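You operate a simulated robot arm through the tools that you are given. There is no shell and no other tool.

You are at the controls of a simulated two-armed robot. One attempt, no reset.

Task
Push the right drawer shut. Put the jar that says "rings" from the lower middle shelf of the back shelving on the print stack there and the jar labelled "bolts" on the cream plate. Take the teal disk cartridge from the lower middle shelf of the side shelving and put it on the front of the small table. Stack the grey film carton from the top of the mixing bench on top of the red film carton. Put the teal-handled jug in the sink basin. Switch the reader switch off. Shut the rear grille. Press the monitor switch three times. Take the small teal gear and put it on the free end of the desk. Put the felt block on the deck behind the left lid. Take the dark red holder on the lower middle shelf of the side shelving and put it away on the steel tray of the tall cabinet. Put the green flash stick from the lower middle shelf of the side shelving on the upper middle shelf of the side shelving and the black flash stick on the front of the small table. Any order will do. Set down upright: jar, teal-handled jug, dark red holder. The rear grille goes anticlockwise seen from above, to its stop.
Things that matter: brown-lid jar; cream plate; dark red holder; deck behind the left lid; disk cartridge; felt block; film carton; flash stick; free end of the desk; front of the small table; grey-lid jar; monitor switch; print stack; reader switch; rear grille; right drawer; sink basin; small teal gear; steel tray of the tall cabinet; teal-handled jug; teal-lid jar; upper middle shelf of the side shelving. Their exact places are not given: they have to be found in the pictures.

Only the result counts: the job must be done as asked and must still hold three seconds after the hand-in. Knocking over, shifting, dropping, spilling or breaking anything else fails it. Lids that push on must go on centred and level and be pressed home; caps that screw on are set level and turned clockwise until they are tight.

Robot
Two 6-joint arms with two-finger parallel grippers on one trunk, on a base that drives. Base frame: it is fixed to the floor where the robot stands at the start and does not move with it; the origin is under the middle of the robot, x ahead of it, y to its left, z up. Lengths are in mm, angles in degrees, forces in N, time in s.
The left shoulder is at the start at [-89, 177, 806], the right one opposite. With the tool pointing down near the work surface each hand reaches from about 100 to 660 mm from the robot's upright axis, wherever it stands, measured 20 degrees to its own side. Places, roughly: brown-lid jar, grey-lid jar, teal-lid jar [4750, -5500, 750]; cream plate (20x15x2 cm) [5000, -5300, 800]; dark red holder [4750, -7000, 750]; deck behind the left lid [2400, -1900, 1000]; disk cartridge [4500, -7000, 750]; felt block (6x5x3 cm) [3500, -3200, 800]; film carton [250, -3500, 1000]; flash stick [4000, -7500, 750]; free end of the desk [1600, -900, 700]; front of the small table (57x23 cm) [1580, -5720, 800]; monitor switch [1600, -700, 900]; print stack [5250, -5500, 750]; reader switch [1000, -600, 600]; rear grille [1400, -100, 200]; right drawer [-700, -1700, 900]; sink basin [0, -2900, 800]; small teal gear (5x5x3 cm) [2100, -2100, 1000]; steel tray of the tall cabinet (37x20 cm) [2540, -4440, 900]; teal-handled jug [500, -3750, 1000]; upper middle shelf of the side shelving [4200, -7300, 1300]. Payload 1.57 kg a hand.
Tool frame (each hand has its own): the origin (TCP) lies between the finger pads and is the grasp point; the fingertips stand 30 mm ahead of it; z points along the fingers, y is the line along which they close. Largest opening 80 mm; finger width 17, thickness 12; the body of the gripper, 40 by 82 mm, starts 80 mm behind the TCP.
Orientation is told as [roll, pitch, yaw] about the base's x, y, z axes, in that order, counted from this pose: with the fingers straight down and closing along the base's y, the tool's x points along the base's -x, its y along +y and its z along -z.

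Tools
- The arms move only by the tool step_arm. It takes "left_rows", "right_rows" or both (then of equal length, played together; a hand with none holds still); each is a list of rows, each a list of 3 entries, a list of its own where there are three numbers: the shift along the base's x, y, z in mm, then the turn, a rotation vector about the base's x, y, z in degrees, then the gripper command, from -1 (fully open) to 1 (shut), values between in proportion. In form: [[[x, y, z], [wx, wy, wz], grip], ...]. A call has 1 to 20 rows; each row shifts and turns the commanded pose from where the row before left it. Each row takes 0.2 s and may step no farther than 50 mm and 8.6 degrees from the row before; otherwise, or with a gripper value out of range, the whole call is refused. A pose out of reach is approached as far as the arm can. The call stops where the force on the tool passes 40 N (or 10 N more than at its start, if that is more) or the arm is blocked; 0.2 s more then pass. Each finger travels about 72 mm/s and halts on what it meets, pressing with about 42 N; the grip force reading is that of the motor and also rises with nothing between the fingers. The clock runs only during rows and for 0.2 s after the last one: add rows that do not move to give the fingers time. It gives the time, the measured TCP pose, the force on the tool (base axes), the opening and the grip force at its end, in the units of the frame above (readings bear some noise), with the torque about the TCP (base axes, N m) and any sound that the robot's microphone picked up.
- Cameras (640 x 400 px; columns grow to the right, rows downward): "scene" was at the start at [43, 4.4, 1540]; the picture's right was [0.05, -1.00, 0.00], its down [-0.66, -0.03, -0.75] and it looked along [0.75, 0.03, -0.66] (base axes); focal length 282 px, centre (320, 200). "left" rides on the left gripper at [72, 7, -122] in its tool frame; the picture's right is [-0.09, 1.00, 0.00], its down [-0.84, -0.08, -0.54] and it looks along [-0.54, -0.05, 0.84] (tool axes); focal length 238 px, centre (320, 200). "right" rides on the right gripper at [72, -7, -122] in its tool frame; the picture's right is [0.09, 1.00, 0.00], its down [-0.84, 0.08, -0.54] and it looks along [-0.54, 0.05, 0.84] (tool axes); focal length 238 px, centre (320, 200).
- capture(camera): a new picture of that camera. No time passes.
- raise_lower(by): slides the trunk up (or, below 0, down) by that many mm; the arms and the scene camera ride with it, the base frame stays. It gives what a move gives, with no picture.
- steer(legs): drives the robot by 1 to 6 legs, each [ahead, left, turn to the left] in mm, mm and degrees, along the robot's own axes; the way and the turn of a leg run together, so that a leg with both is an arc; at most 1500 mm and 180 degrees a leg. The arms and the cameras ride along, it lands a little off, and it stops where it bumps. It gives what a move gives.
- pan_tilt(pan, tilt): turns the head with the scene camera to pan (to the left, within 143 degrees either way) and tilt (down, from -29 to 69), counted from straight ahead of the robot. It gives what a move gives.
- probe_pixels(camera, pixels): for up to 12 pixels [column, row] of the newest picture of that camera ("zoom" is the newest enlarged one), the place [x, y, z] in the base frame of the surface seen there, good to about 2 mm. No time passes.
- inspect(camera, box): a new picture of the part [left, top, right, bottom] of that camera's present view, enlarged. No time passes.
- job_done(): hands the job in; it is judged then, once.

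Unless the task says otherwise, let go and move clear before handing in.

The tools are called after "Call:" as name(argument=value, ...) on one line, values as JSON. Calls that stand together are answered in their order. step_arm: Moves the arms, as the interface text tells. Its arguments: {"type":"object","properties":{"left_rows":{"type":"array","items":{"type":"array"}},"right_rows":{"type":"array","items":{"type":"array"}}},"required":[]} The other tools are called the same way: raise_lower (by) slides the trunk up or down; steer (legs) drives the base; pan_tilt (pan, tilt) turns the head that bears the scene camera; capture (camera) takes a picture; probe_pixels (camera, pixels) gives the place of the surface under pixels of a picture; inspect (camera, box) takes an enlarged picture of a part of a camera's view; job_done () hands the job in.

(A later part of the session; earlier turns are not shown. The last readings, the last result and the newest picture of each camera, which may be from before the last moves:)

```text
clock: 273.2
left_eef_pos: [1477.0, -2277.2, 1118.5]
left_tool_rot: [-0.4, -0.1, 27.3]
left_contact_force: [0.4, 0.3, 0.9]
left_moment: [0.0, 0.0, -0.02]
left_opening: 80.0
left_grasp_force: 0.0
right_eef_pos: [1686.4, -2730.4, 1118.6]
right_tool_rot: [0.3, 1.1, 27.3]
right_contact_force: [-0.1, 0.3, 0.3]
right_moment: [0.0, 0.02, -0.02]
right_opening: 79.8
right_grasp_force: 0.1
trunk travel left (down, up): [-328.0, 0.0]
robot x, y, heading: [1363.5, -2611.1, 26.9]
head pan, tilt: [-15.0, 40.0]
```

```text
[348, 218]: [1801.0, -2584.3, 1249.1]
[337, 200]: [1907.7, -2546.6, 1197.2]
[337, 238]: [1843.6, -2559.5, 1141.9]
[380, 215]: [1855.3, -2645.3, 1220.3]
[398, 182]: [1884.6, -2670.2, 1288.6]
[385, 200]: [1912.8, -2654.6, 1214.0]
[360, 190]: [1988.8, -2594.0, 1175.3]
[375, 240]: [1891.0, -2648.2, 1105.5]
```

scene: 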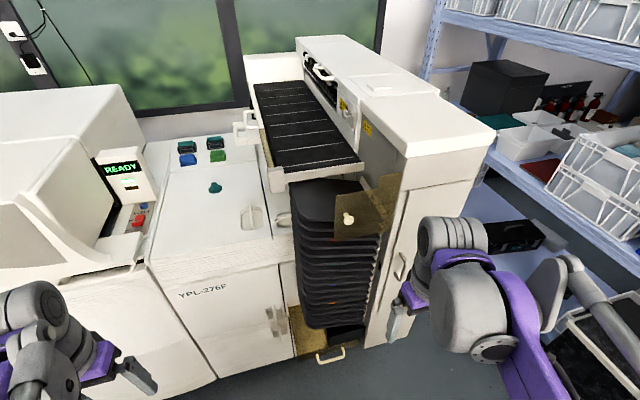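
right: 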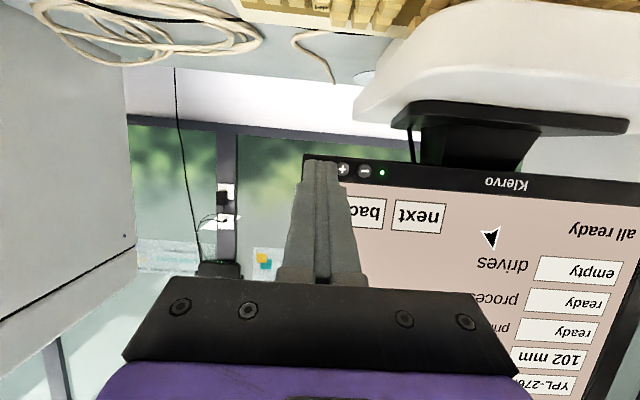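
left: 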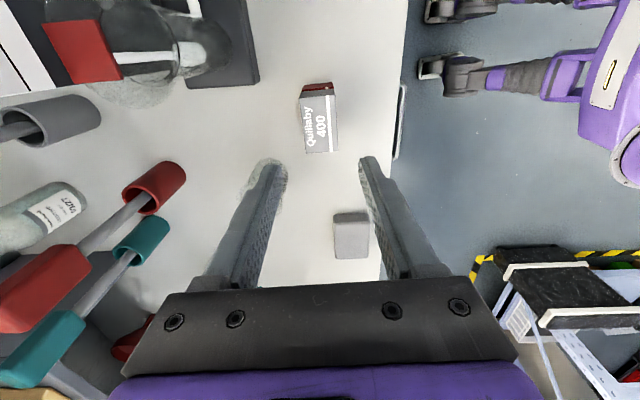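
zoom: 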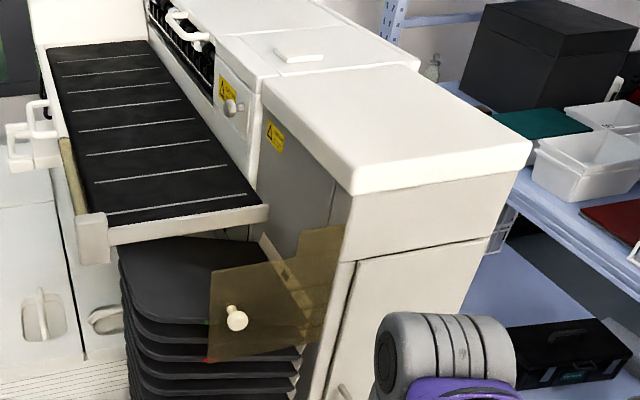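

The flap's position agrees with my earlier picture within about a centimetre, so it appears fixed. I'll tuck the left hand in, shift left (away from the sorter), and use the right hand for the gear.

Call:
step_arm(left_rows=[[[-39, 5.3, 0], [0, 0, 0], -1], [[-39, 5.3, 0], [0, 0, 0], -1], [[-39, 5.3, 0], [0, 0, 0], -1], [[-39, 5.3, 0], [0, 0, 0], -1]], right_rows=[[[-10, 30, 0], [0, 0, 0], -1], [[-10, 30, 0], [0, 0, 0], -1], [[-10, 30, 0], [0, 0, 0], -1], [[-10, 30, 0], [0, 0, 0], -1]])

Call:
steer(legs=[[0, 255, 0], [200, 0, 0]])

Call:
pan_tilt(pan=-5, tilt=40)

Call:
capture(camera="scene")

```text
clock: 274.2
left_eef_pos: [1339.4, -2259.6, 1124.6]
left_tool_rot: [-0.6, -0.1, 23.4]
left_contact_force: [-0.6, -0.5, 0.1]
left_moment: [-0.02, 0.02, -0.03]
left_opening: 80.0
left_grasp_force: 0.0
right_eef_pos: [1646.7, -2609.9, 1116.7]
right_tool_rot: [0.2, 1.2, 27.1]
right_contact_force: [0.7, -0.5, -0.5]
right_moment: [0.02, -0.01, 0.02]
right_opening: 80.2
right_grasp_force: 0.1
trunk travel left (down, up): [-328.0, 0.0]
robot x, y, heading: [1363.4, -2615.5, 27.3]
head pan, tilt: [-15.0, 40.0]
```

```text
clock: 278.3
left_eef_pos: [1404.5, -1936.4, 1122.6]
left_tool_rot: [-0.7, 0.0, 22.9]
left_contact_force: [0.0, 0.5, -0.6]
left_moment: [0.0, -0.04, 0.01]
left_opening: 79.8
left_grasp_force: 0.1
right_eef_pos: [1708.1, -2290.1, 1116.4]
right_tool_rot: [0.2, 1.2, 26.7]
right_contact_force: [0.3, -0.5, 0.3]
right_moment: [-0.02, 0.01, -0.02]
right_opening: 79.9
right_grasp_force: 0.0
trunk travel left (down, up): [-328.0, 0.0]
robot x, y, heading: [1421.4, -2288.8, 26.5]
head pan, tilt: [-15.0, 40.0]
```

```text
clock: 279.0
left_eef_pos: [1406.6, -1935.3, 1123.3]
left_tool_rot: [-0.5, 0.0, 22.7]
left_contact_force: [0.6, -0.4, -0.3]
left_moment: [0.0, 0.0, 0.03]
left_opening: 79.8
left_grasp_force: 0.0
right_eef_pos: [1708.6, -2288.9, 1115.7]
right_tool_rot: [0.2, 1.3, 26.6]
right_contact_force: [0.2, 0.2, 0.0]
right_moment: [0.02, 0.01, -0.04]
right_opening: 79.8
right_grasp_force: 0.0
trunk travel left (down, up): [-328.0, 0.0]
robot x, y, heading: [1425.7, -2290.5, 26.6]
head pan, tilt: [-5.0, 40.0]
```

```text
taken
```

scene: 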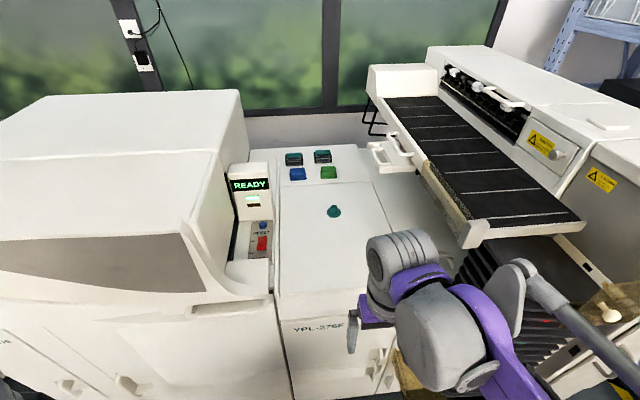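

Good view of the lid with the gear at (334,211) and the deck strip behind with the blue/green blocks. Probing.

Call:
inspect(camera="scene", box=[265, 130, 415, 250])

Call:
probe_pixels(camera="scene", pixels=[[334, 208], [334, 214], [345, 212], [310, 215], [294, 159], [322, 156], [297, 174], [328, 173], [285, 180], [365, 170], [375, 180], [345, 150]])

Call:
probe_pixels(camera="scene", pixels=[[385, 155], [400, 145], [445, 220], [470, 240], [250, 205], [240, 260], [255, 290], [240, 130], [280, 290], [390, 260], [310, 165], [340, 180]])

```text
3.33 times, centred on (340, 190) of scene
```

zoom: 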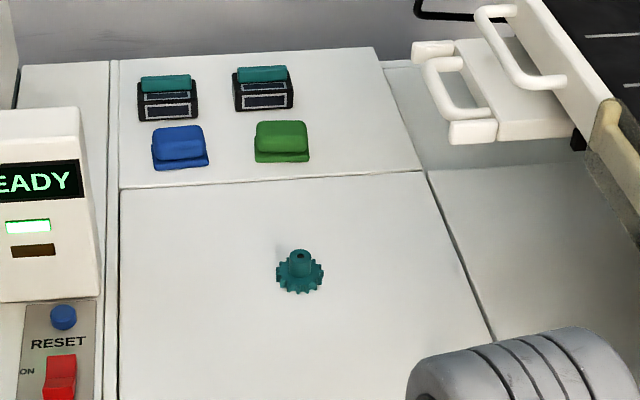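

```text
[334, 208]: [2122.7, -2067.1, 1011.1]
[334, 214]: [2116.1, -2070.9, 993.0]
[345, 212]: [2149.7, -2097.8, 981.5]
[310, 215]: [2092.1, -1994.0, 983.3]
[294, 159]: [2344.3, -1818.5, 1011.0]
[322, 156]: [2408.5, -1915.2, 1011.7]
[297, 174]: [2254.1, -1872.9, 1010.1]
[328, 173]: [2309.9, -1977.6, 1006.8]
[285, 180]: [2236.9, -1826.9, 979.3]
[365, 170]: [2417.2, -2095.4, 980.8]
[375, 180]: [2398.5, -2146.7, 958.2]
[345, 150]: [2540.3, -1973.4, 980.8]
```

```text
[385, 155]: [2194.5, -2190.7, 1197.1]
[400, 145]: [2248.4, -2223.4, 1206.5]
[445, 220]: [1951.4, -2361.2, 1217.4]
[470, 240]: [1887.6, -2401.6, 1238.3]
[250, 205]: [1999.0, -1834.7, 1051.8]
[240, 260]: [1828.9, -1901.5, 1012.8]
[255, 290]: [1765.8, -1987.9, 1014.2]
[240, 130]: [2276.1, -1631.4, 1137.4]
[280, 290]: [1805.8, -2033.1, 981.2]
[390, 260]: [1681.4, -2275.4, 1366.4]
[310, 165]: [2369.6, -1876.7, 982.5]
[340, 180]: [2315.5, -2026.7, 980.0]
```

Gear: centre ≈(2119,-2069), hub top z 1011 on a surface at 981. Deck strip: n≈1105–1330, free space right of the green block. I'll close in to pick the gear with the right hand.

Call:
steer(legs=[[0, 49, 1], [200, 0, 0]])

Call:
capture(camera="scene")

Call:
capture(camera="right")

```text
clock: 281.3
left_eef_pos: [1528.8, -1811.4, 1124.4]
left_tool_rot: [-0.6, -0.1, 23.9]
left_contact_force: [-0.1, 1.1, -0.5]
left_moment: [0.02, 0.04, 0.0]
left_opening: 80.2
left_grasp_force: 0.1
right_eef_pos: [1840.0, -2156.0, 1117.1]
right_tool_rot: [0.1, 1.2, 27.9]
right_contact_force: [0.3, 1.4, 0.1]
right_moment: [0.0, 0.03, 0.0]
right_opening: 80.1
right_grasp_force: 0.1
trunk travel left (down, up): [-328.0, 0.0]
robot x, y, heading: [1550.8, -2160.9, 27.9]
head pan, tilt: [-5.0, 40.0]
stopped in leg 2: the robot was blocked; the commanded pose is now the measured one
```

```text
taken
```

scene: 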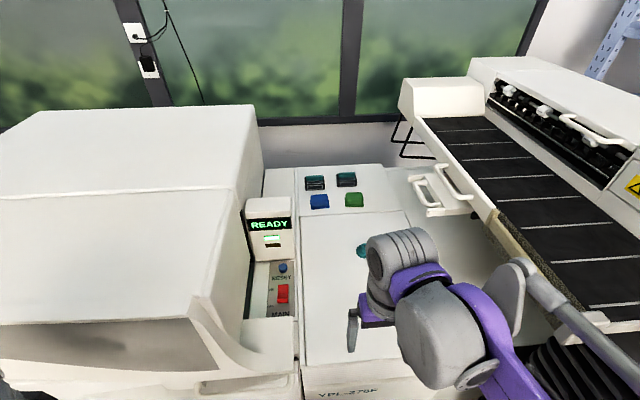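

```text
taken
```

right: 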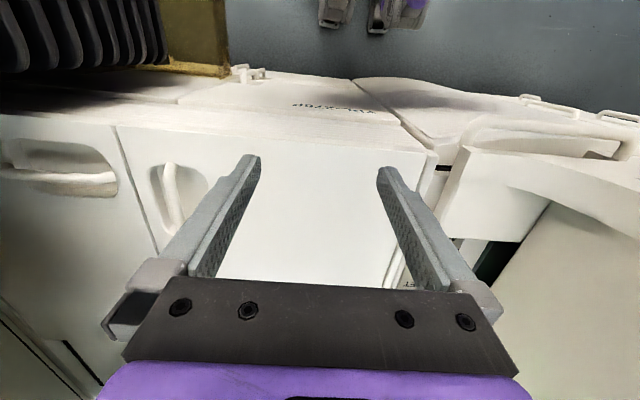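

The base touched the machine's front (robot n≈367), so that's my limit; I'll back off 15 mm and reach for the gear with the right hand.

Call:
steer(legs=[[-15, 0, 0]])

Call:
step_arm(right_rows=[[[36, 11.5, -5], [0.56, -1.06, 0], -1], [[36, 11.5, -5], [0, 0, 0], -1], [[36, 11.5, -5], [0, 0, 0], -1], [[36, 11.5, -5], [0, 0, 0], -1], [[36, 11.5, -5], [0, 0, 0], -1], [[36, 11.5, -5], [0, 0, 0], -1], [[36, 11.5, -5], [0, 0, 0], -1], [[36, 11.5, -5], [0, 0, 0], -1], [[0, 0, 0], [0, 0, 0], -1]])

Call:
capture(camera="right")

Call:
capture(camera="scene")

```text
clock: 282.1
left_eef_pos: [1513.8, -1819.4, 1124.4]
left_tool_rot: [-0.5, 0.0, 23.8]
left_contact_force: [0.1, -0.8, 0.5]
left_moment: [0.0, 0.01, 0.01]
left_opening: 79.9
left_grasp_force: 0.1
right_eef_pos: [1825.1, -2164.9, 1116.1]
right_tool_rot: [0.2, 1.2, 27.8]
right_contact_force: [-0.3, 0.0, 0.6]
right_moment: [0.0, -0.02, 0.01]
right_opening: 80.4
right_grasp_force: 0.1
trunk travel left (down, up): [-328.0, 0.0]
robot x, y, heading: [1540.0, -2172.0, 27.7]
head pan, tilt: [-5.0, 40.0]
```

```text
clock: 284.1
left_eef_pos: [1511.9, -1819.8, 1121.4]
left_tool_rot: [-0.6, -0.1, 23.9]
left_contact_force: [1.1, -0.1, -0.7]
left_moment: [0.0, 0.01, -0.04]
left_opening: 79.9
left_grasp_force: 0.0
right_eef_pos: [2112.1, -2074.1, 1080.1]
right_tool_rot: [0.3, -0.1, 27.9]
right_contact_force: [0.6, -0.3, -0.2]
right_moment: [-0.03, 0.0, -0.02]
right_opening: 80.0
right_grasp_force: 0.1
trunk travel left (down, up): [-328.0, 0.0]
robot x, y, heading: [1541.5, -2169.8, 27.6]
head pan, tilt: [-5.0, 40.0]
```

```text
taken
```

right: 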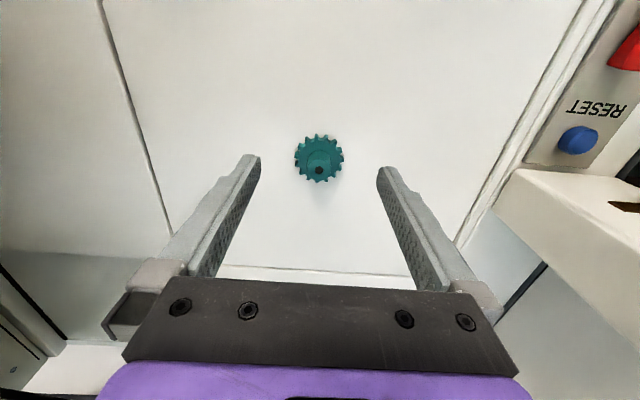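

```text
taken
```

scene: 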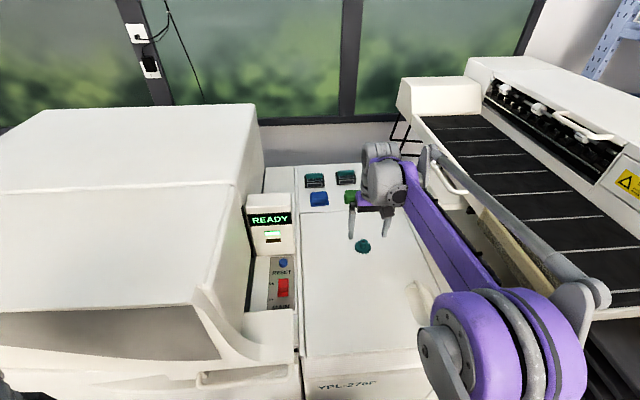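

The gear sits right on the hand's axis in the wrist view. Probe its hub and teeth.

Call:
inspect(camera="right", box=[280, 120, 360, 200])

Call:
probe_pixels(camera="right", pixels=[[318, 168], [312, 165], [326, 165], [297, 158], [342, 158], [318, 136], [320, 182], [305, 175], [335, 175], [319, 175], [280, 160]])

```text
5.00 times, centred on (320, 160) of right
```

zoom: 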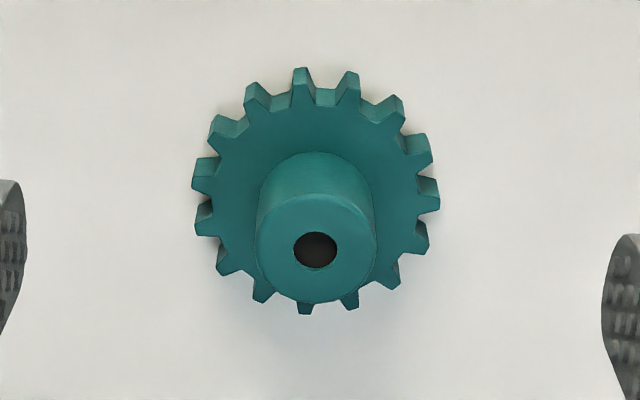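

```text
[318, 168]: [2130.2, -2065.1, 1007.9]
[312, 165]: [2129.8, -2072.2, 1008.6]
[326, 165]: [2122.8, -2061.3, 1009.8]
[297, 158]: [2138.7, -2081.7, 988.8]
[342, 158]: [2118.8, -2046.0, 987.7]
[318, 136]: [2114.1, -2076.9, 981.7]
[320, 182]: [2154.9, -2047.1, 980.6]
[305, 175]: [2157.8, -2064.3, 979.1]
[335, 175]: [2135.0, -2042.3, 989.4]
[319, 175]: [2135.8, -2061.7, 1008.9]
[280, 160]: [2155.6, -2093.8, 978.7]
```

Gear centre ≈(2129,-2064), wheel top z 989, hub top 1009. Move 19 mm forward, lower so the tips stop just above the wheel, and grip the hub.

Call:
step_arm(right_rows=[[[17.2, 9.2, 0], [0, 0, 0], -0.4], [[0, 0, -20], [0, 0, 0], -0.4], [[0, 0, -20], [0, 0, 0], -0.4], [[0, 0, -18], [0, 0, 0], -0.4], [[0, 0, 0], [0, 0, 0], -0.4]])

Call:
capture(camera="right")

```text
clock: 285.3
left_eef_pos: [1512.0, -1819.6, 1124.2]
left_tool_rot: [-0.6, -0.1, 23.7]
left_contact_force: [0.0, 0.3, -0.3]
left_moment: [-0.05, 0.0, 0.0]
left_opening: 80.1
left_grasp_force: 0.1
right_eef_pos: [2128.0, -2066.5, 1019.2]
right_tool_rot: [0.2, -0.1, 27.8]
right_contact_force: [0.2, -0.5, -0.4]
right_moment: [0.02, 0.01, -0.01]
right_opening: 55.8
right_grasp_force: 0.0
trunk travel left (down, up): [-328.0, 0.0]
robot x, y, heading: [1541.9, -2171.4, 27.8]
head pan, tilt: [-5.0, 40.0]
```

```text
taken
```

right: 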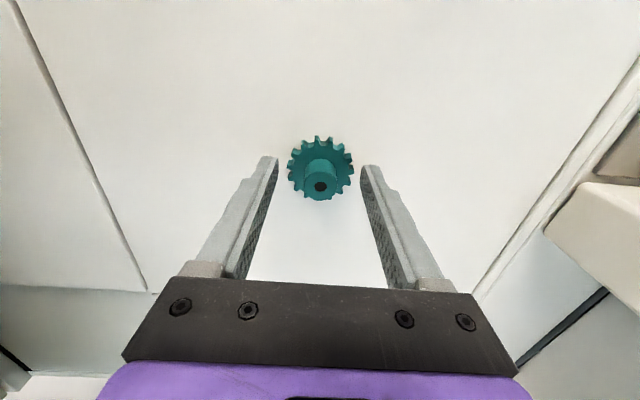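

Raise 3 mm so the tips pass over the wheel, then close on the hub.

Call:
step_arm(right_rows=[[[0, 0, 3], [0, 0, 0], -0.4], [[0, 0, 0], [0, 0, 0], 0], [[0, 0, 0], [0, 0, 0], 0.4], [[0, 0, 0], [0, 0, 0], 1], [[0, 0, 0], [0, 0, 0], 1], [[0, 0, 0], [0, 0, 0], 1]])

Call:
step_arm(right_rows=[[[0, 0, 15], [0, 0, 0], 1], [[0, 0, 30], [0, 0, 0], 1], [[0, 0, 40], [0, 0, 0], 1], [[0, 0, 0], [0, 0, 0], 1]])

Call:
capture(camera="right")

```text
clock: 286.7
left_eef_pos: [1511.8, -1819.3, 1123.7]
left_tool_rot: [-0.6, -0.1, 23.9]
left_contact_force: [0.3, -0.2, 0.8]
left_moment: [0.0, -0.01, -0.03]
left_opening: 80.1
left_grasp_force: 0.0
right_eef_pos: [2127.8, -2065.2, 1023.2]
right_tool_rot: [0.3, 0.0, 27.8]
right_contact_force: [-0.3, 0.0, -0.3]
right_moment: [0.04, 0.02, 0.03]
right_opening: 19.3
right_grasp_force: 34.0
trunk travel left (down, up): [-328.0, 0.0]
robot x, y, heading: [1537.0, -2167.6, 27.7]
head pan, tilt: [-5.0, 40.0]
```

```text
clock: 287.7
left_eef_pos: [1511.7, -1818.6, 1123.8]
left_tool_rot: [-0.6, -0.1, 23.9]
left_contact_force: [0.3, 0.8, 0.7]
left_moment: [0.02, 0.04, 0.03]
left_opening: 80.2
left_grasp_force: 0.1
right_eef_pos: [2126.1, -2064.0, 1108.0]
right_tool_rot: [0.2, -0.1, 27.8]
right_contact_force: [0.8, 0.5, -0.2]
right_moment: [0.0, 0.0, 0.02]
right_opening: 19.6
right_grasp_force: 33.8
trunk travel left (down, up): [-328.0, 0.0]
robot x, y, heading: [1544.7, -2171.0, 27.6]
head pan, tilt: [-5.0, 40.0]
```

```text
taken
```

right: 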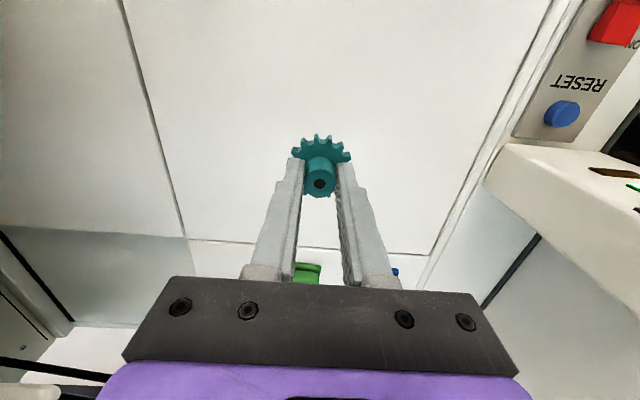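

Gear held by its hub. Back away from the machine, retract the hand, and head to the desk.

Call:
steer(legs=[[-450, 0, 0]])

Call:
step_arm(right_rows=[[[-35, -18.6, 0], [0, 0, 0], 1], [[-35, -18.6, 0], [0, 0, 0], 1], [[-35, -18.6, 0], [0, 0, 0], 1], [[-35, -18.6, 0], [0, 0, 0], 1], [[-35, -18.6, 0], [0, 0, 0], 1]])

Call:
steer(legs=[[0, 1200, 0]])

Call:
raise_lower(by=-78)

Call:
pan_tilt(pan=0, tilt=40)

Call:
capture(camera="scene")

```text
clock: 290.4
left_eef_pos: [1116.7, -2026.0, 1123.4]
left_tool_rot: [-0.6, 0.0, 23.5]
left_contact_force: [-0.5, -0.2, 0.2]
left_moment: [0.0, -0.03, 0.01]
left_opening: 80.1
left_grasp_force: 0.1
right_eef_pos: [1730.6, -2274.1, 1107.7]
right_tool_rot: [0.1, -0.1, 27.5]
right_contact_force: [0.3, 0.5, -0.4]
right_moment: [0.0, 0.0, 0.0]
right_opening: 19.8
right_grasp_force: 33.9
trunk travel left (down, up): [-328.0, 0.0]
robot x, y, heading: [1146.5, -2376.8, 27.4]
head pan, tilt: [-5.0, 40.0]
```

```text
clock: 291.6
left_eef_pos: [1116.3, -2026.9, 1123.4]
left_tool_rot: [-0.6, -0.2, 23.5]
left_contact_force: [-0.8, -0.6, -0.7]
left_moment: [0.0, 0.01, 0.01]
left_opening: 80.2
left_grasp_force: 0.0
right_eef_pos: [1552.7, -2371.4, 1110.1]
right_tool_rot: [0.2, -0.2, 27.5]
right_contact_force: [-0.5, 0.0, -0.4]
right_moment: [0.01, 0.0, 0.0]
right_opening: 19.9
right_grasp_force: 33.6
trunk travel left (down, up): [-328.0, 0.0]
robot x, y, heading: [1143.1, -2378.8, 27.2]
head pan, tilt: [-5.0, 40.0]
```

```text
clock: 302.2
left_eef_pos: [554.0, -986.9, 1123.4]
left_tool_rot: [-0.7, -0.1, 24.7]
left_contact_force: [-0.6, -0.2, -0.4]
left_moment: [0.01, 0.05, 0.01]
left_opening: 80.1
left_grasp_force: 0.1
right_eef_pos: [1000.0, -1319.4, 1109.8]
right_tool_rot: [0.1, -0.1, 28.8]
right_contact_force: [0.4, -0.1, 0.1]
right_moment: [0.0, -0.03, 0.01]
right_opening: 19.6
right_grasp_force: 34.3
trunk travel left (down, up): [-328.0, 0.0]
robot x, y, heading: [590.2, -1339.1, 28.9]
head pan, tilt: [-5.0, 40.0]
```

```text
clock: 303.4
left_eef_pos: [554.0, -986.7, 1044.9]
left_tool_rot: [-0.6, -0.1, 24.8]
left_contact_force: [0.0, 0.2, -0.1]
left_moment: [0.02, -0.01, 0.0]
left_opening: 80.1
left_grasp_force: 0.0
right_eef_pos: [1000.3, -1320.5, 1032.5]
right_tool_rot: [0.2, -0.2, 28.8]
right_contact_force: [0.9, 0.1, -0.8]
right_moment: [-0.03, 0.0, 0.01]
right_opening: 19.6
right_grasp_force: 33.5
trunk travel left (down, up): [-250.0, 78.0]
robot x, y, heading: [586.7, -1336.6, 28.8]
head pan, tilt: [-5.0, 40.0]
```

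```text
clock: 304.0
left_eef_pos: [554.5, -986.9, 1044.7]
left_tool_rot: [-0.6, 0.0, 24.9]
left_contact_force: [-0.1, -0.3, -0.4]
left_moment: [0.01, 0.04, -0.01]
left_opening: 79.9
left_grasp_force: 0.2
right_eef_pos: [1000.2, -1318.9, 1032.7]
right_tool_rot: [0.2, -0.1, 28.6]
right_contact_force: [-0.6, -1.0, -0.4]
right_moment: [0.02, 0.01, -0.02]
right_opening: 19.7
right_grasp_force: 33.8
trunk travel left (down, up): [-250.0, 78.0]
robot x, y, heading: [585.5, -1338.6, 28.7]
head pan, tilt: [0.0, 40.0]
```

```text
taken
```

scene: 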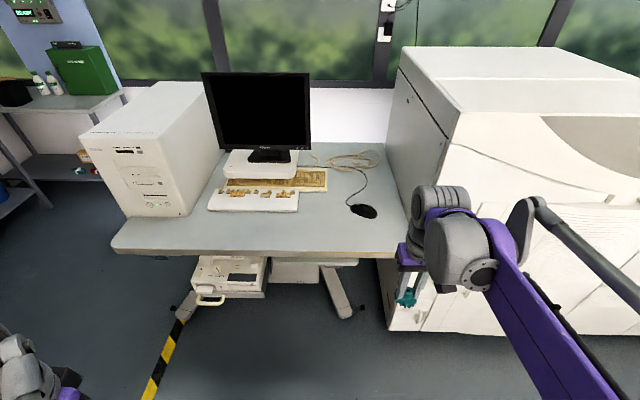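

The desk's right end is in view; the mouse is at (363,211). I'll probe the free surface between keyboard and machine.

Call:
inspect(camera="scene", box=[290, 130, 430, 260])

Call:
probe_pixels(camera="scene", pixels=[[340, 200], [345, 185], [330, 220], [385, 190], [390, 225], [363, 212], [350, 235], [375, 180], [380, 160], [400, 235], [328, 190], [345, 165]])

```text
3.08 times, centred on (360, 195) of scene
```

zoom: 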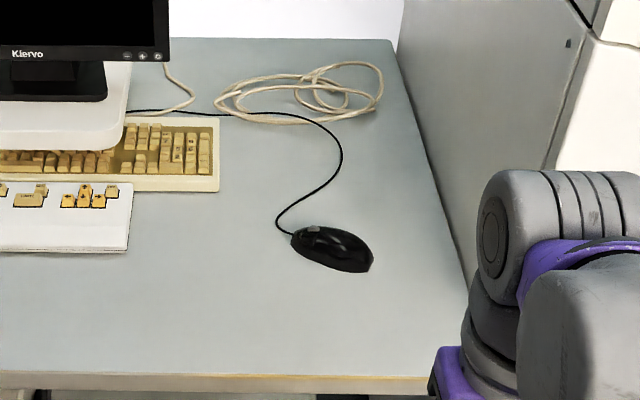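

```text
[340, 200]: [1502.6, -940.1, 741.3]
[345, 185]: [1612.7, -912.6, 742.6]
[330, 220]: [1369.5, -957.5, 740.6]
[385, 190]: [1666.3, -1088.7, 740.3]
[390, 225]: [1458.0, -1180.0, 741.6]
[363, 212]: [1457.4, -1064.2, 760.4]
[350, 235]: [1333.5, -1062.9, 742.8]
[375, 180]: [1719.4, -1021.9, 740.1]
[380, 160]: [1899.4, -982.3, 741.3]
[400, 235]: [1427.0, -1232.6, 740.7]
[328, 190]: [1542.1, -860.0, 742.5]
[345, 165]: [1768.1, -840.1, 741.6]
```

The free area around (1590,-910) is clear of keyboard, mouse and cable. I'll move the hand inboard, drive up, and place the gear there.

Call:
step_arm(right_rows=[[[-19.5, 35.7, 0], [0, 0, 0], 1], [[-19.5, 35.7, 0], [0, 0, 0], 1], [[-19.5, 35.7, 0], [0, 0, 0], 1]])

Call:
steer(legs=[[0, 0, -3.7], [450, 24, 0]])

Call:
capture(camera="scene")

```text
clock: 304.8
left_eef_pos: [554.6, -986.9, 1045.2]
left_tool_rot: [-0.7, -0.2, 24.7]
left_contact_force: [-0.4, -0.3, 0.1]
left_moment: [-0.04, 0.03, 0.02]
left_opening: 79.9
left_grasp_force: 0.0
right_eef_pos: [941.2, -1213.2, 1034.2]
right_tool_rot: [0.1, 0.0, 28.7]
right_contact_force: [0.2, 0.4, 0.6]
right_moment: [-0.03, -0.03, 0.0]
right_opening: 19.6
right_grasp_force: 33.3
trunk travel left (down, up): [-250.0, 78.0]
robot x, y, heading: [584.4, -1336.5, 28.8]
head pan, tilt: [0.0, 40.0]
```

```text
clock: 308.0
left_eef_pos: [975.3, -772.3, 1045.0]
left_tool_rot: [-0.6, -0.1, 21.1]
left_contact_force: [-0.9, 0.4, -0.8]
left_moment: [0.03, 0.01, 0.0]
left_opening: 80.2
left_grasp_force: 0.0
right_eef_pos: [1348.4, -1024.1, 1034.7]
right_tool_rot: [0.2, -0.1, 25.0]
right_contact_force: [0.4, -0.2, -0.3]
right_moment: [0.03, -0.01, -0.02]
right_opening: 19.8
right_grasp_force: 33.4
trunk travel left (down, up): [-250.0, 78.0]
robot x, y, heading: [987.5, -1124.2, 24.7]
head pan, tilt: [0.0, 40.0]
```

```text
taken
```

scene: 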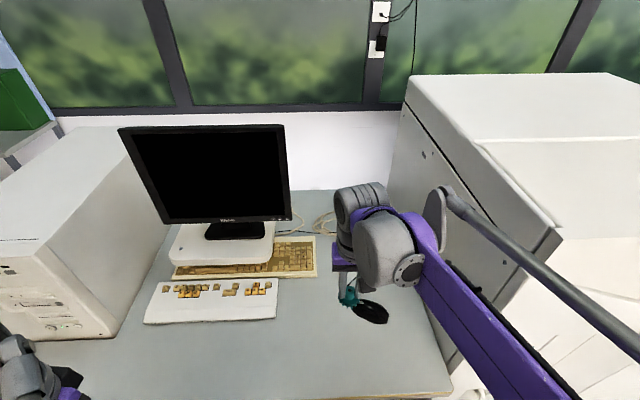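

Drive 35 mm more, then extend the hand over the free spot.

Call:
steer(legs=[[38, 0, 0]])

Call:
step_arm(right_rows=[[[34, 15.8, -10], [0, 0, 0], 1], [[34, 15.8, -20], [0, 0, 0], 1], [[34, 15.8, -20], [0, 0, 0], 1], [[34, 15.8, -20], [0, 0, 0], 1], [[34, 15.8, -20], [0, 0, 0], 1], [[32, 15.8, -20], [0, 0, 0], 1], [[0, 0, -30], [0, 0, 0], 1], [[0, 0, -30], [0, 0, 0], 1], [[0, 0, 0], [0, 0, 0], 1]])

Call:
capture(camera="right")

Call:
capture(camera="scene")

```text
clock: 308.9
left_eef_pos: [1009.1, -757.1, 1044.1]
left_tool_rot: [-0.6, -0.1, 21.1]
left_contact_force: [0.7, 0.3, 0.1]
left_moment: [0.0, -0.01, -0.02]
left_opening: 80.0
left_grasp_force: 0.1
right_eef_pos: [1380.8, -1008.6, 1033.4]
right_tool_rot: [0.2, -0.1, 25.1]
right_contact_force: [-0.8, 0.9, -0.7]
right_moment: [-0.02, -0.02, 0.0]
right_opening: 19.5
right_grasp_force: 33.4
trunk travel left (down, up): [-250.0, 78.0]
robot x, y, heading: [1018.5, -1110.4, 25.1]
head pan, tilt: [0.0, 40.0]
```

```text
clock: 310.9
left_eef_pos: [1010.3, -757.0, 1044.8]
left_tool_rot: [-0.5, -0.1, 21.1]
left_contact_force: [-0.6, 0.6, -0.1]
left_moment: [0.01, 0.02, 0.03]
left_opening: 80.0
left_grasp_force: 0.0
right_eef_pos: [1586.1, -914.5, 862.2]
right_tool_rot: [0.1, -0.2, 25.1]
right_contact_force: [-0.8, 0.0, -1.0]
right_moment: [-0.02, 0.0, 0.03]
right_opening: 19.6
right_grasp_force: 33.0
trunk travel left (down, up): [-250.0, 78.0]
robot x, y, heading: [1020.8, -1110.6, 24.7]
head pan, tilt: [0.0, 40.0]
```

```text
taken
```

right: 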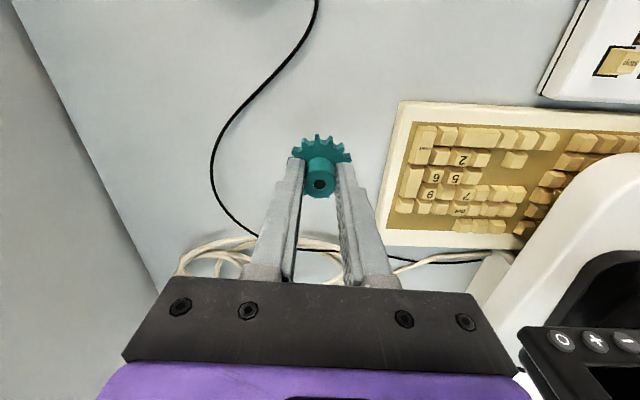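

```text
taken
```

scene: 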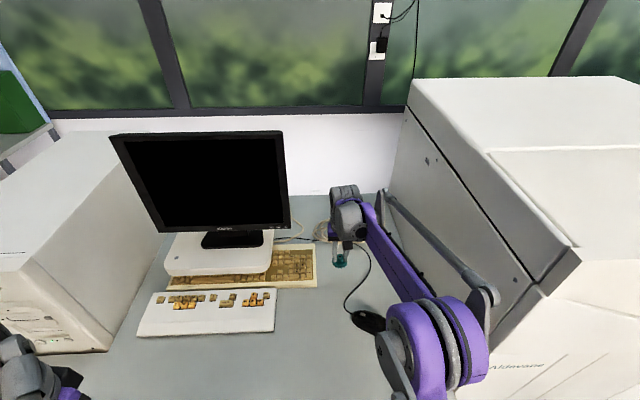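

Clear desk under the gear. Lower to contact.

Call:
step_arm(right_rows=[[[0, 0, -25], [0, 0, 0], 1], [[0, 0, -25], [0, 0, 0], 1], [[0, 0, -18], [0, 0, 0], 1], [[0, 0, -4], [0, 0, 0], 1], [[0, 0, -3], [0, 0, 0], 1], [[0, 0, 0], [0, 0, 0], 1]])

Call:
step_arm(right_rows=[[[0, 0, -1.5], [0, 0, 0], 1], [[0, 0, -1.5], [0, 0, 0], 1], [[0, 0, 0], [0, 0, 0], 1]])

```text
clock: 312.3
left_eef_pos: [1010.0, -757.7, 1045.8]
left_tool_rot: [-0.6, -0.1, 21.2]
left_contact_force: [1.0, 0.6, 0.0]
left_moment: [-0.01, 0.02, 0.01]
left_opening: 79.9
left_grasp_force: 0.1
right_eef_pos: [1583.4, -915.7, 789.2]
right_tool_rot: [0.1, -0.1, 25.1]
right_contact_force: [0.9, 0.4, -1.0]
right_moment: [0.01, 0.0, -0.02]
right_opening: 19.6
right_grasp_force: 33.9
trunk travel left (down, up): [-250.0, 78.0]
robot x, y, heading: [1021.1, -1108.0, 24.7]
head pan, tilt: [0.0, 40.0]
```

```text
clock: 313.1
left_eef_pos: [1009.1, -756.2, 1046.5]
left_tool_rot: [-0.6, -0.1, 21.0]
left_contact_force: [-0.3, 0.3, -0.8]
left_moment: [0.0, -0.02, 0.0]
left_opening: 80.1
left_grasp_force: 0.0
right_eef_pos: [1583.5, -915.5, 785.7]
right_tool_rot: [0.2, -0.1, 25.1]
right_contact_force: [0.8, 0.4, 0.6]
right_moment: [0.01, 0.02, -0.01]
right_opening: 19.7
right_grasp_force: 33.7
trunk travel left (down, up): [-250.0, 78.0]
robot x, y, heading: [1022.3, -1110.7, 24.9]
head pan, tilt: [0.0, 40.0]
```

Call:
step_arm(right_rows=[[[0, 0, -1.5], [0, 0, 0], 1], [[0, 0, -1], [0, 0, 0], 1], [[0, 0, 0], [0, 0, 0], 1]])

Call:
step_arm(right_rows=[[[0, 0, -1], [0, 0, 0], 1], [[0, 0, 0], [0, 0, 0], 1]])

```text
clock: 313.9
left_eef_pos: [1009.1, -756.6, 1044.7]
left_tool_rot: [-0.6, -0.1, 21.1]
left_contact_force: [0.4, 0.4, -0.8]
left_moment: [0.01, -0.01, -0.02]
left_opening: 80.1
left_grasp_force: 0.0
right_eef_pos: [1584.3, -915.3, 784.7]
right_tool_rot: [0.2, -0.1, 25.0]
right_contact_force: [-0.6, -0.3, 0.0]
right_moment: [0.04, -0.01, 0.02]
right_opening: 19.8
right_grasp_force: 33.3
trunk travel left (down, up): [-250.0, 78.0]
robot x, y, heading: [1022.6, -1107.6, 24.9]
head pan, tilt: [0.0, 40.0]
```

```text
clock: 314.5
left_eef_pos: [1008.7, -756.9, 1044.9]
left_tool_rot: [-0.6, -0.1, 21.0]
left_contact_force: [0.5, 0.1, 0.2]
left_moment: [-0.02, 0.0, -0.02]
left_opening: 80.1
left_grasp_force: 0.0
right_eef_pos: [1584.1, -915.6, 782.8]
right_tool_rot: [0.2, -0.1, 25.0]
right_contact_force: [0.3, -0.4, 0.1]
right_moment: [-0.02, 0.02, 0.03]
right_opening: 19.7
right_grasp_force: 33.8
trunk travel left (down, up): [-250.0, 78.0]
robot x, y, heading: [1018.0, -1108.5, 25.0]
head pan, tilt: [0.0, 40.0]
```

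Call:
step_arm(right_rows=[[[0, 0, -1], [0, 0, 0], 1], [[0, 0, 0], [0, 0, 0], 1]])

Call:
step_arm(right_rows=[[[0, 0, -1], [0, 0, 0], 1], [[0, 0, 0], [0, 0, 0], 1]])

Call:
capture(camera="right")

```text
clock: 315.1
left_eef_pos: [1009.4, -757.8, 1044.5]
left_tool_rot: [-0.6, -0.2, 21.1]
left_contact_force: [0.3, 0.5, -0.9]
left_moment: [-0.02, -0.03, 0.01]
left_opening: 79.9
left_grasp_force: 0.1
right_eef_pos: [1584.1, -916.0, 782.2]
right_tool_rot: [0.3, -0.1, 25.1]
right_contact_force: [0.7, 0.2, 0.5]
right_moment: [-0.01, 0.02, -0.01]
right_opening: 19.8
right_grasp_force: 33.4
trunk travel left (down, up): [-250.0, 78.0]
robot x, y, heading: [1018.9, -1107.0, 25.3]
head pan, tilt: [0.0, 40.0]
```

```text
clock: 315.7
left_eef_pos: [1009.0, -756.6, 1045.5]
left_tool_rot: [-0.6, -0.1, 21.1]
left_contact_force: [0.5, -0.6, 0.2]
left_moment: [-0.06, 0.02, -0.02]
left_opening: 80.0
left_grasp_force: 0.0
right_eef_pos: [1585.1, -915.1, 782.1]
right_tool_rot: [0.2, 0.0, 25.1]
right_contact_force: [0.8, 0.7, 11.4]
right_moment: [-0.01, -0.1, 0.0]
right_opening: 19.7
right_grasp_force: 34.1
trunk travel left (down, up): [-250.0, 78.0]
robot x, y, heading: [1020.0, -1109.2, 24.9]
head pan, tilt: [0.0, 40.0]
```

```text
taken
```

right: 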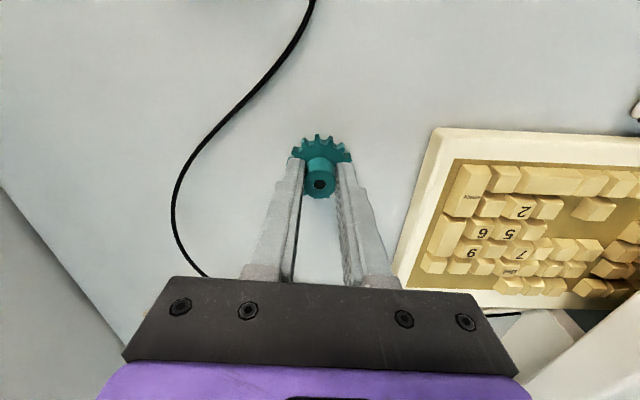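

Contact (11 N). Open (to ~50 mm so as not to reach the keyboard or cable) and lift off.

Call:
step_arm(right_rows=[[[0, 0, 0], [0, 0, 0], 0.3], [[0, 0, 0], [0, 0, 0], 0.0], [[0, 0, 0], [0, 0, 0], -0.2], [[0, 0, 20], [0, 0, 0], -0.2], [[0, 0, 40], [0, 0, 0], -0.2], [[0, 0, 40], [0, 0, 0], -0.2], [[0, 0, 40], [0, 0, 0], -0.2], [[-20, -9, 40], [0, 0, 0], -0.2], [[-34, -15.8, 30], [0, 0, 0], -0.2], [[-34, -15.8, 20], [0, 0, 0], -1], [[-34, -15.8, 20], [0, 0, 0], -1], [[-34, -15.8, 0], [0, 0, 0], -1], [[-34, -15.8, 0], [0, 0, 0], -1]])

Call:
capture(camera="scene")

Call:
inspect(camera="scene", box=[290, 190, 410, 330])

```text
clock: 318.5
left_eef_pos: [1008.2, -757.0, 1046.6]
left_tool_rot: [-0.6, -0.2, 21.2]
left_contact_force: [-1.0, -1.0, -0.5]
left_moment: [0.01, -0.01, 0.0]
left_opening: 80.0
left_grasp_force: 0.0
right_eef_pos: [1390.2, -1001.9, 1028.9]
right_tool_rot: [0.2, -0.1, 25.0]
right_contact_force: [-0.3, -0.6, 0.0]
right_moment: [0.01, 0.0, 0.01]
right_opening: 80.0
right_grasp_force: 0.2
trunk travel left (down, up): [-250.0, 78.0]
robot x, y, heading: [1021.1, -1113.7, 24.8]
head pan, tilt: [0.0, 40.0]
```

```text
taken
```

scene: 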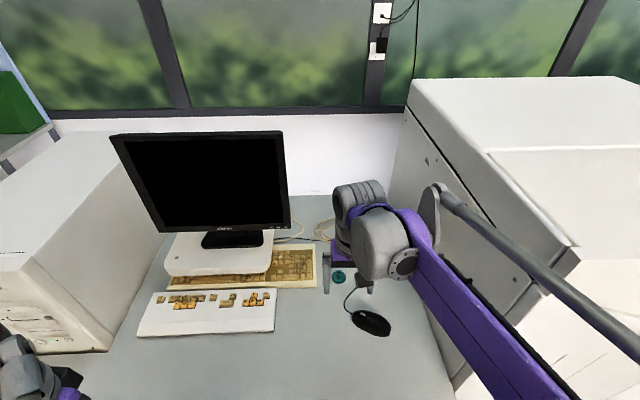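

```text
2.86 times, centred on (350, 260) of scene
```

zoom: 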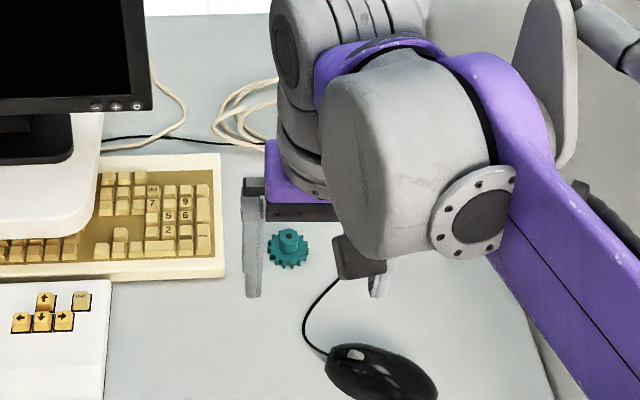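

The gear sits on the free end of the desk. Next, find the felt block near (3500,-3200,800): back away and drive down the aisle.

Call:
steer(legs=[[-450, 0, 0], [0, 0, -88], [1200, 0, 0]])

Call:
pan_tilt(pan=25, tilt=25)

Call:
capture(camera="scene")

```text
clock: 330.5
left_eef_pos: [1497.3, -2328.3, 1045.4]
left_tool_rot: [-0.6, 0.0, -67.6]
left_contact_force: [0.6, -0.4, 0.8]
left_moment: [0.01, 0.03, 0.01]
left_opening: 79.9
left_grasp_force: 0.0
right_eef_pos: [1259.6, -2716.7, 1028.8]
right_tool_rot: [0.2, -0.1, -63.7]
right_contact_force: [-0.2, -0.4, 0.5]
right_moment: [0.0, -0.02, -0.01]
right_opening: 80.1
right_grasp_force: 0.1
trunk travel left (down, up): [-250.0, 78.0]
robot x, y, heading: [1148.0, -2348.0, -63.8]
head pan, tilt: [0.0, 40.0]
```

```text
clock: 331.4
left_eef_pos: [1495.6, -2327.2, 1045.8]
left_tool_rot: [-0.7, -0.1, -67.6]
left_contact_force: [-0.1, 0.0, 0.9]
left_moment: [0.01, 0.03, -0.01]
left_opening: 79.9
left_grasp_force: 0.0
right_eef_pos: [1260.9, -2715.9, 1029.4]
right_tool_rot: [0.2, -0.1, -63.7]
right_contact_force: [0.4, 0.3, -0.1]
right_moment: [0.04, 0.02, 0.0]
right_opening: 79.9
right_grasp_force: 0.0
trunk travel left (down, up): [-250.0, 78.0]
robot x, y, heading: [1144.7, -2344.8, -63.5]
head pan, tilt: [25.0, 25.0]
```

```text
taken
```

scene: 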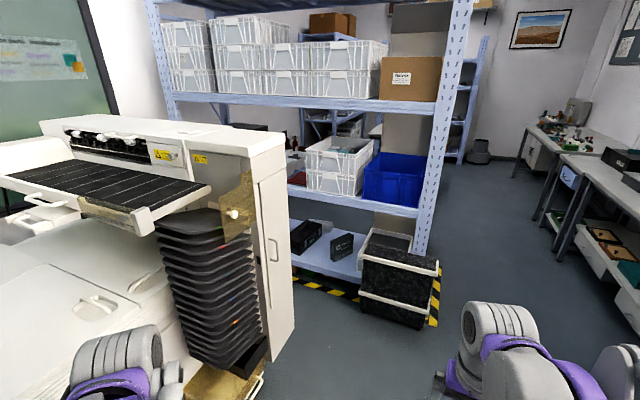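

The blue rack faces me beyond the sorter; its middle shelf (z~800?) likely holds the felt block. Probing rack geometry.

Call:
probe_pixels(camera="scene", pixels=[[425, 205], [350, 195], [300, 190], [435, 100], [170, 100], [300, 262], [360, 280], [285, 230], [260, 220], [400, 300], [345, 160], [395, 180]])

```text
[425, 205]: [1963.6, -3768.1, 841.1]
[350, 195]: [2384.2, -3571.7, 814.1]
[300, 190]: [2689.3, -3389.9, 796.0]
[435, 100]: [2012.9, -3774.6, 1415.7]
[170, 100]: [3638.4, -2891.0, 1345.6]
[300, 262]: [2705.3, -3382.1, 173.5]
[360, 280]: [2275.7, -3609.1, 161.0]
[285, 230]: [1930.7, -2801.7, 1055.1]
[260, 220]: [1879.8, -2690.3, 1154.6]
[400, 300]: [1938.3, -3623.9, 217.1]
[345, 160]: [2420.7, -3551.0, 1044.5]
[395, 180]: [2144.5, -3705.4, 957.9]
```

The rack front lies at s≈4248 with the middle shelf surface z≈797; there's an ~850 mm corridor between sorter and rack. I'll drive to its mouth and look in.

Call:
steer(legs=[[0, 0, 1.2], [1180, 0, 0]])

Call:
pan_tilt(pan=75, tilt=30)

Call:
capture(camera="scene")

Call:
pan_tilt(pan=35, tilt=30)

Call:
capture(camera="scene")

```text
clock: 337.7
left_eef_pos: [2036.2, -3371.7, 1045.8]
left_tool_rot: [-0.7, -0.1, -67.0]
left_contact_force: [0.9, -0.5, 0.3]
left_moment: [-0.01, 0.02, 0.0]
left_opening: 80.1
left_grasp_force: 0.0
right_eef_pos: [1804.8, -3762.3, 1028.8]
right_tool_rot: [0.2, -0.1, -62.8]
right_contact_force: [-0.4, 0.6, 0.9]
right_moment: [0.01, 0.01, 0.0]
right_opening: 79.8
right_grasp_force: 0.0
trunk travel left (down, up): [-250.0, 78.0]
robot x, y, heading: [1683.6, -3393.4, -63.0]
head pan, tilt: [25.0, 25.0]
```

```text
clock: 338.9
left_eef_pos: [2036.2, -3370.7, 1044.9]
left_tool_rot: [-0.6, -0.1, -66.9]
left_contact_force: [-0.4, -0.5, 0.6]
left_moment: [-0.02, 0.02, -0.03]
left_opening: 80.0
left_grasp_force: 0.1
right_eef_pos: [1805.4, -3763.8, 1029.2]
right_tool_rot: [0.2, -0.1, -62.9]
right_contact_force: [0.3, 0.7, -0.4]
right_moment: [0.0, 0.0, 0.01]
right_opening: 80.1
right_grasp_force: 0.0
trunk travel left (down, up): [-250.0, 78.0]
robot x, y, heading: [1685.6, -3396.7, -62.8]
head pan, tilt: [75.0, 30.0]
```

```text
taken
```

scene: 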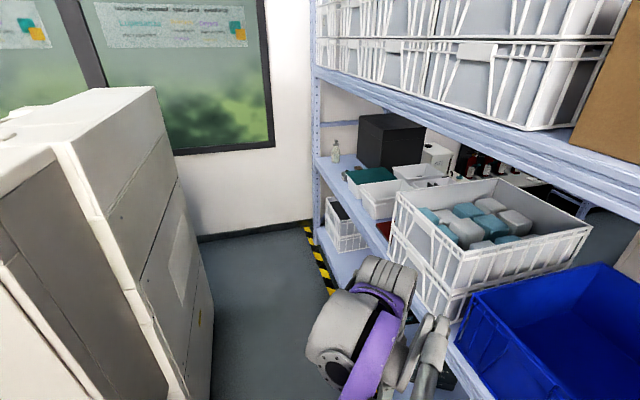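

```text
clock: 339.9
left_eef_pos: [2036.3, -3370.5, 1045.1]
left_tool_rot: [-0.6, -0.2, -66.9]
left_contact_force: [0.0, -0.4, -0.3]
left_moment: [-0.01, -0.01, -0.01]
left_opening: 80.0
left_grasp_force: 0.0
right_eef_pos: [1805.0, -3763.3, 1029.1]
right_tool_rot: [0.2, -0.1, -62.8]
right_contact_force: [-0.1, 0.6, 0.5]
right_moment: [-0.02, 0.01, 0.0]
right_opening: 80.2
right_grasp_force: 0.2
trunk travel left (down, up): [-250.0, 78.0]
robot x, y, heading: [1687.7, -3398.3, -63.0]
head pan, tilt: [35.0, 30.0]
```

```text
taken
```

scene: 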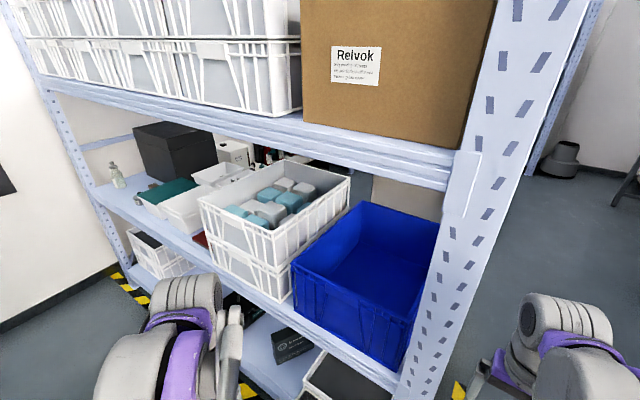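

I see the left part of the middle shelf: spray bottle, dark box, teal board, small trays. I'll tuck the left hand in and go into the corridor.

Call:
step_arm(left_rows=[[[-14.3, -31.4, 0], [0, 0, 0], -1], [[-14.3, -31.4, 0], [0, 0, 0], -1], [[-14.3, -31.4, 0], [0, 0, 0], -1], [[-14.3, -31.4, 0], [0, 0, 0], -1], [[-14.3, -31.4, 0], [0, 0, 0], -1]], right_rows=[[[-10, 25, 0], [0, 0, 0], -1], [[-10, 25, 0], [0, 0, 0], -1], [[-10, 25, 0], [0, 0, 0], -1], [[-10, 25, 0], [0, 0, 0], -1], [[0, 0, 0], [0, 0, 0], -1]])

Call:
steer(legs=[[20, 0, 0], [0, 0, 90]])

Call:
pan_tilt(pan=-25, tilt=35)

Call:
capture(camera="scene")

```text
clock: 341.1
left_eef_pos: [1965.6, -3529.3, 1046.8]
left_tool_rot: [-0.8, -0.1, -66.9]
left_contact_force: [0.1, -0.2, -0.9]
left_moment: [0.0, 0.01, -0.01]
left_opening: 80.2
left_grasp_force: 0.1
right_eef_pos: [1763.5, -3665.2, 1029.6]
right_tool_rot: [0.1, -0.1, -62.9]
right_contact_force: [0.3, 0.2, 0.4]
right_moment: [0.01, 0.03, -0.04]
right_opening: 80.0
right_grasp_force: 0.1
trunk travel left (down, up): [-250.0, 78.0]
robot x, y, heading: [1684.0, -3397.6, -63.0]
head pan, tilt: [35.0, 30.0]
```

```text
clock: 345.8
left_eef_pos: [1818.6, -3127.1, 1045.2]
left_tool_rot: [-0.6, 0.0, 24.9]
left_contact_force: [-0.1, 0.5, -0.1]
left_moment: [-0.03, 0.0, -0.01]
left_opening: 80.3
left_grasp_force: 0.1
right_eef_pos: [1960.9, -3326.4, 1027.9]
right_tool_rot: [0.1, -0.1, 28.9]
right_contact_force: [0.2, -0.5, -0.7]
right_moment: [-0.03, 0.03, -0.03]
right_opening: 79.9
right_grasp_force: 0.2
trunk travel left (down, up): [-250.0, 78.0]
robot x, y, heading: [1694.2, -3416.0, 28.9]
head pan, tilt: [35.0, 30.0]
```

```text
clock: 347.1
left_eef_pos: [1818.5, -3128.1, 1045.4]
left_tool_rot: [-0.7, -0.2, 25.0]
left_contact_force: [0.2, -0.3, 0.6]
left_moment: [-0.04, 0.01, 0.02]
left_opening: 80.0
left_grasp_force: 0.1
right_eef_pos: [1961.1, -3326.0, 1029.8]
right_tool_rot: [0.2, -0.1, 29.0]
right_contact_force: [0.1, 0.5, -0.1]
right_moment: [0.0, -0.03, -0.02]
right_opening: 79.9
right_grasp_force: 0.1
trunk travel left (down, up): [-250.0, 78.0]
robot x, y, heading: [1696.6, -3408.2, 28.8]
head pan, tilt: [-25.0, 35.0]
```

```text
taken
```

scene: 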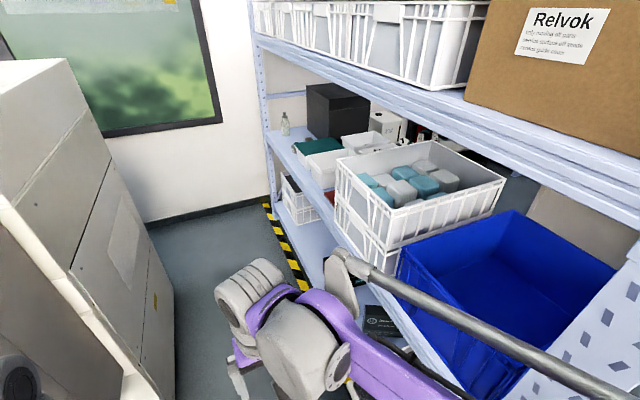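

Corridor is clear. Drive in 700 mm along it and look right at the shelf.

Call:
steer(legs=[[0, 0, -1.2], [750, 0, 0]])

Call:
pan_tilt(pan=-45, tilt=40)

Call:
capture(camera="scene")

```text
clock: 351.4
left_eef_pos: [2471.3, -2796.8, 1045.2]
left_tool_rot: [-0.6, 0.0, 23.3]
left_contact_force: [0.4, 0.0, 1.0]
left_moment: [-0.01, -0.03, 0.0]
left_opening: 80.1
left_grasp_force: 0.2
right_eef_pos: [2606.8, -2999.7, 1028.5]
right_tool_rot: [0.2, -0.1, 27.3]
right_contact_force: [-0.3, 0.1, -0.4]
right_moment: [-0.01, -0.02, -0.02]
right_opening: 80.1
right_grasp_force: 0.0
trunk travel left (down, up): [-250.0, 78.0]
robot x, y, heading: [2344.4, -3075.6, 27.2]
head pan, tilt: [-25.0, 35.0]
```

```text
clock: 352.3
left_eef_pos: [2471.2, -2797.1, 1045.6]
left_tool_rot: [-0.6, -0.2, 23.3]
left_contact_force: [1.0, 0.1, 0.2]
left_moment: [-0.02, 0.03, -0.06]
left_opening: 80.1
left_grasp_force: 0.1
right_eef_pos: [2607.8, -3000.9, 1027.8]
right_tool_rot: [0.1, 0.0, 27.3]
right_contact_force: [-0.4, -0.6, -0.2]
right_moment: [-0.02, -0.02, -0.03]
right_opening: 79.8
right_grasp_force: 0.0
trunk travel left (down, up): [-250.0, 78.0]
robot x, y, heading: [2336.0, -3076.6, 27.4]
head pan, tilt: [-45.0, 40.0]
```

```text
taken
```

scene: 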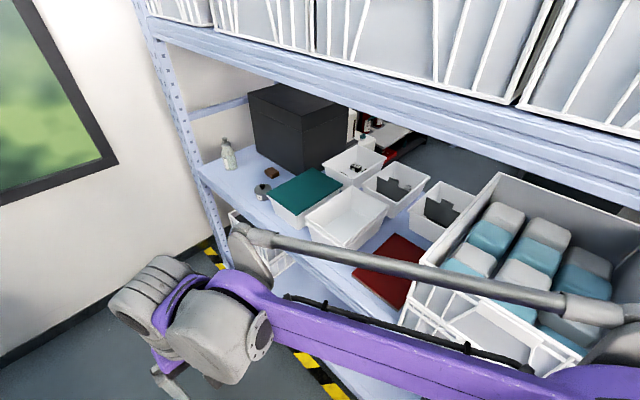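

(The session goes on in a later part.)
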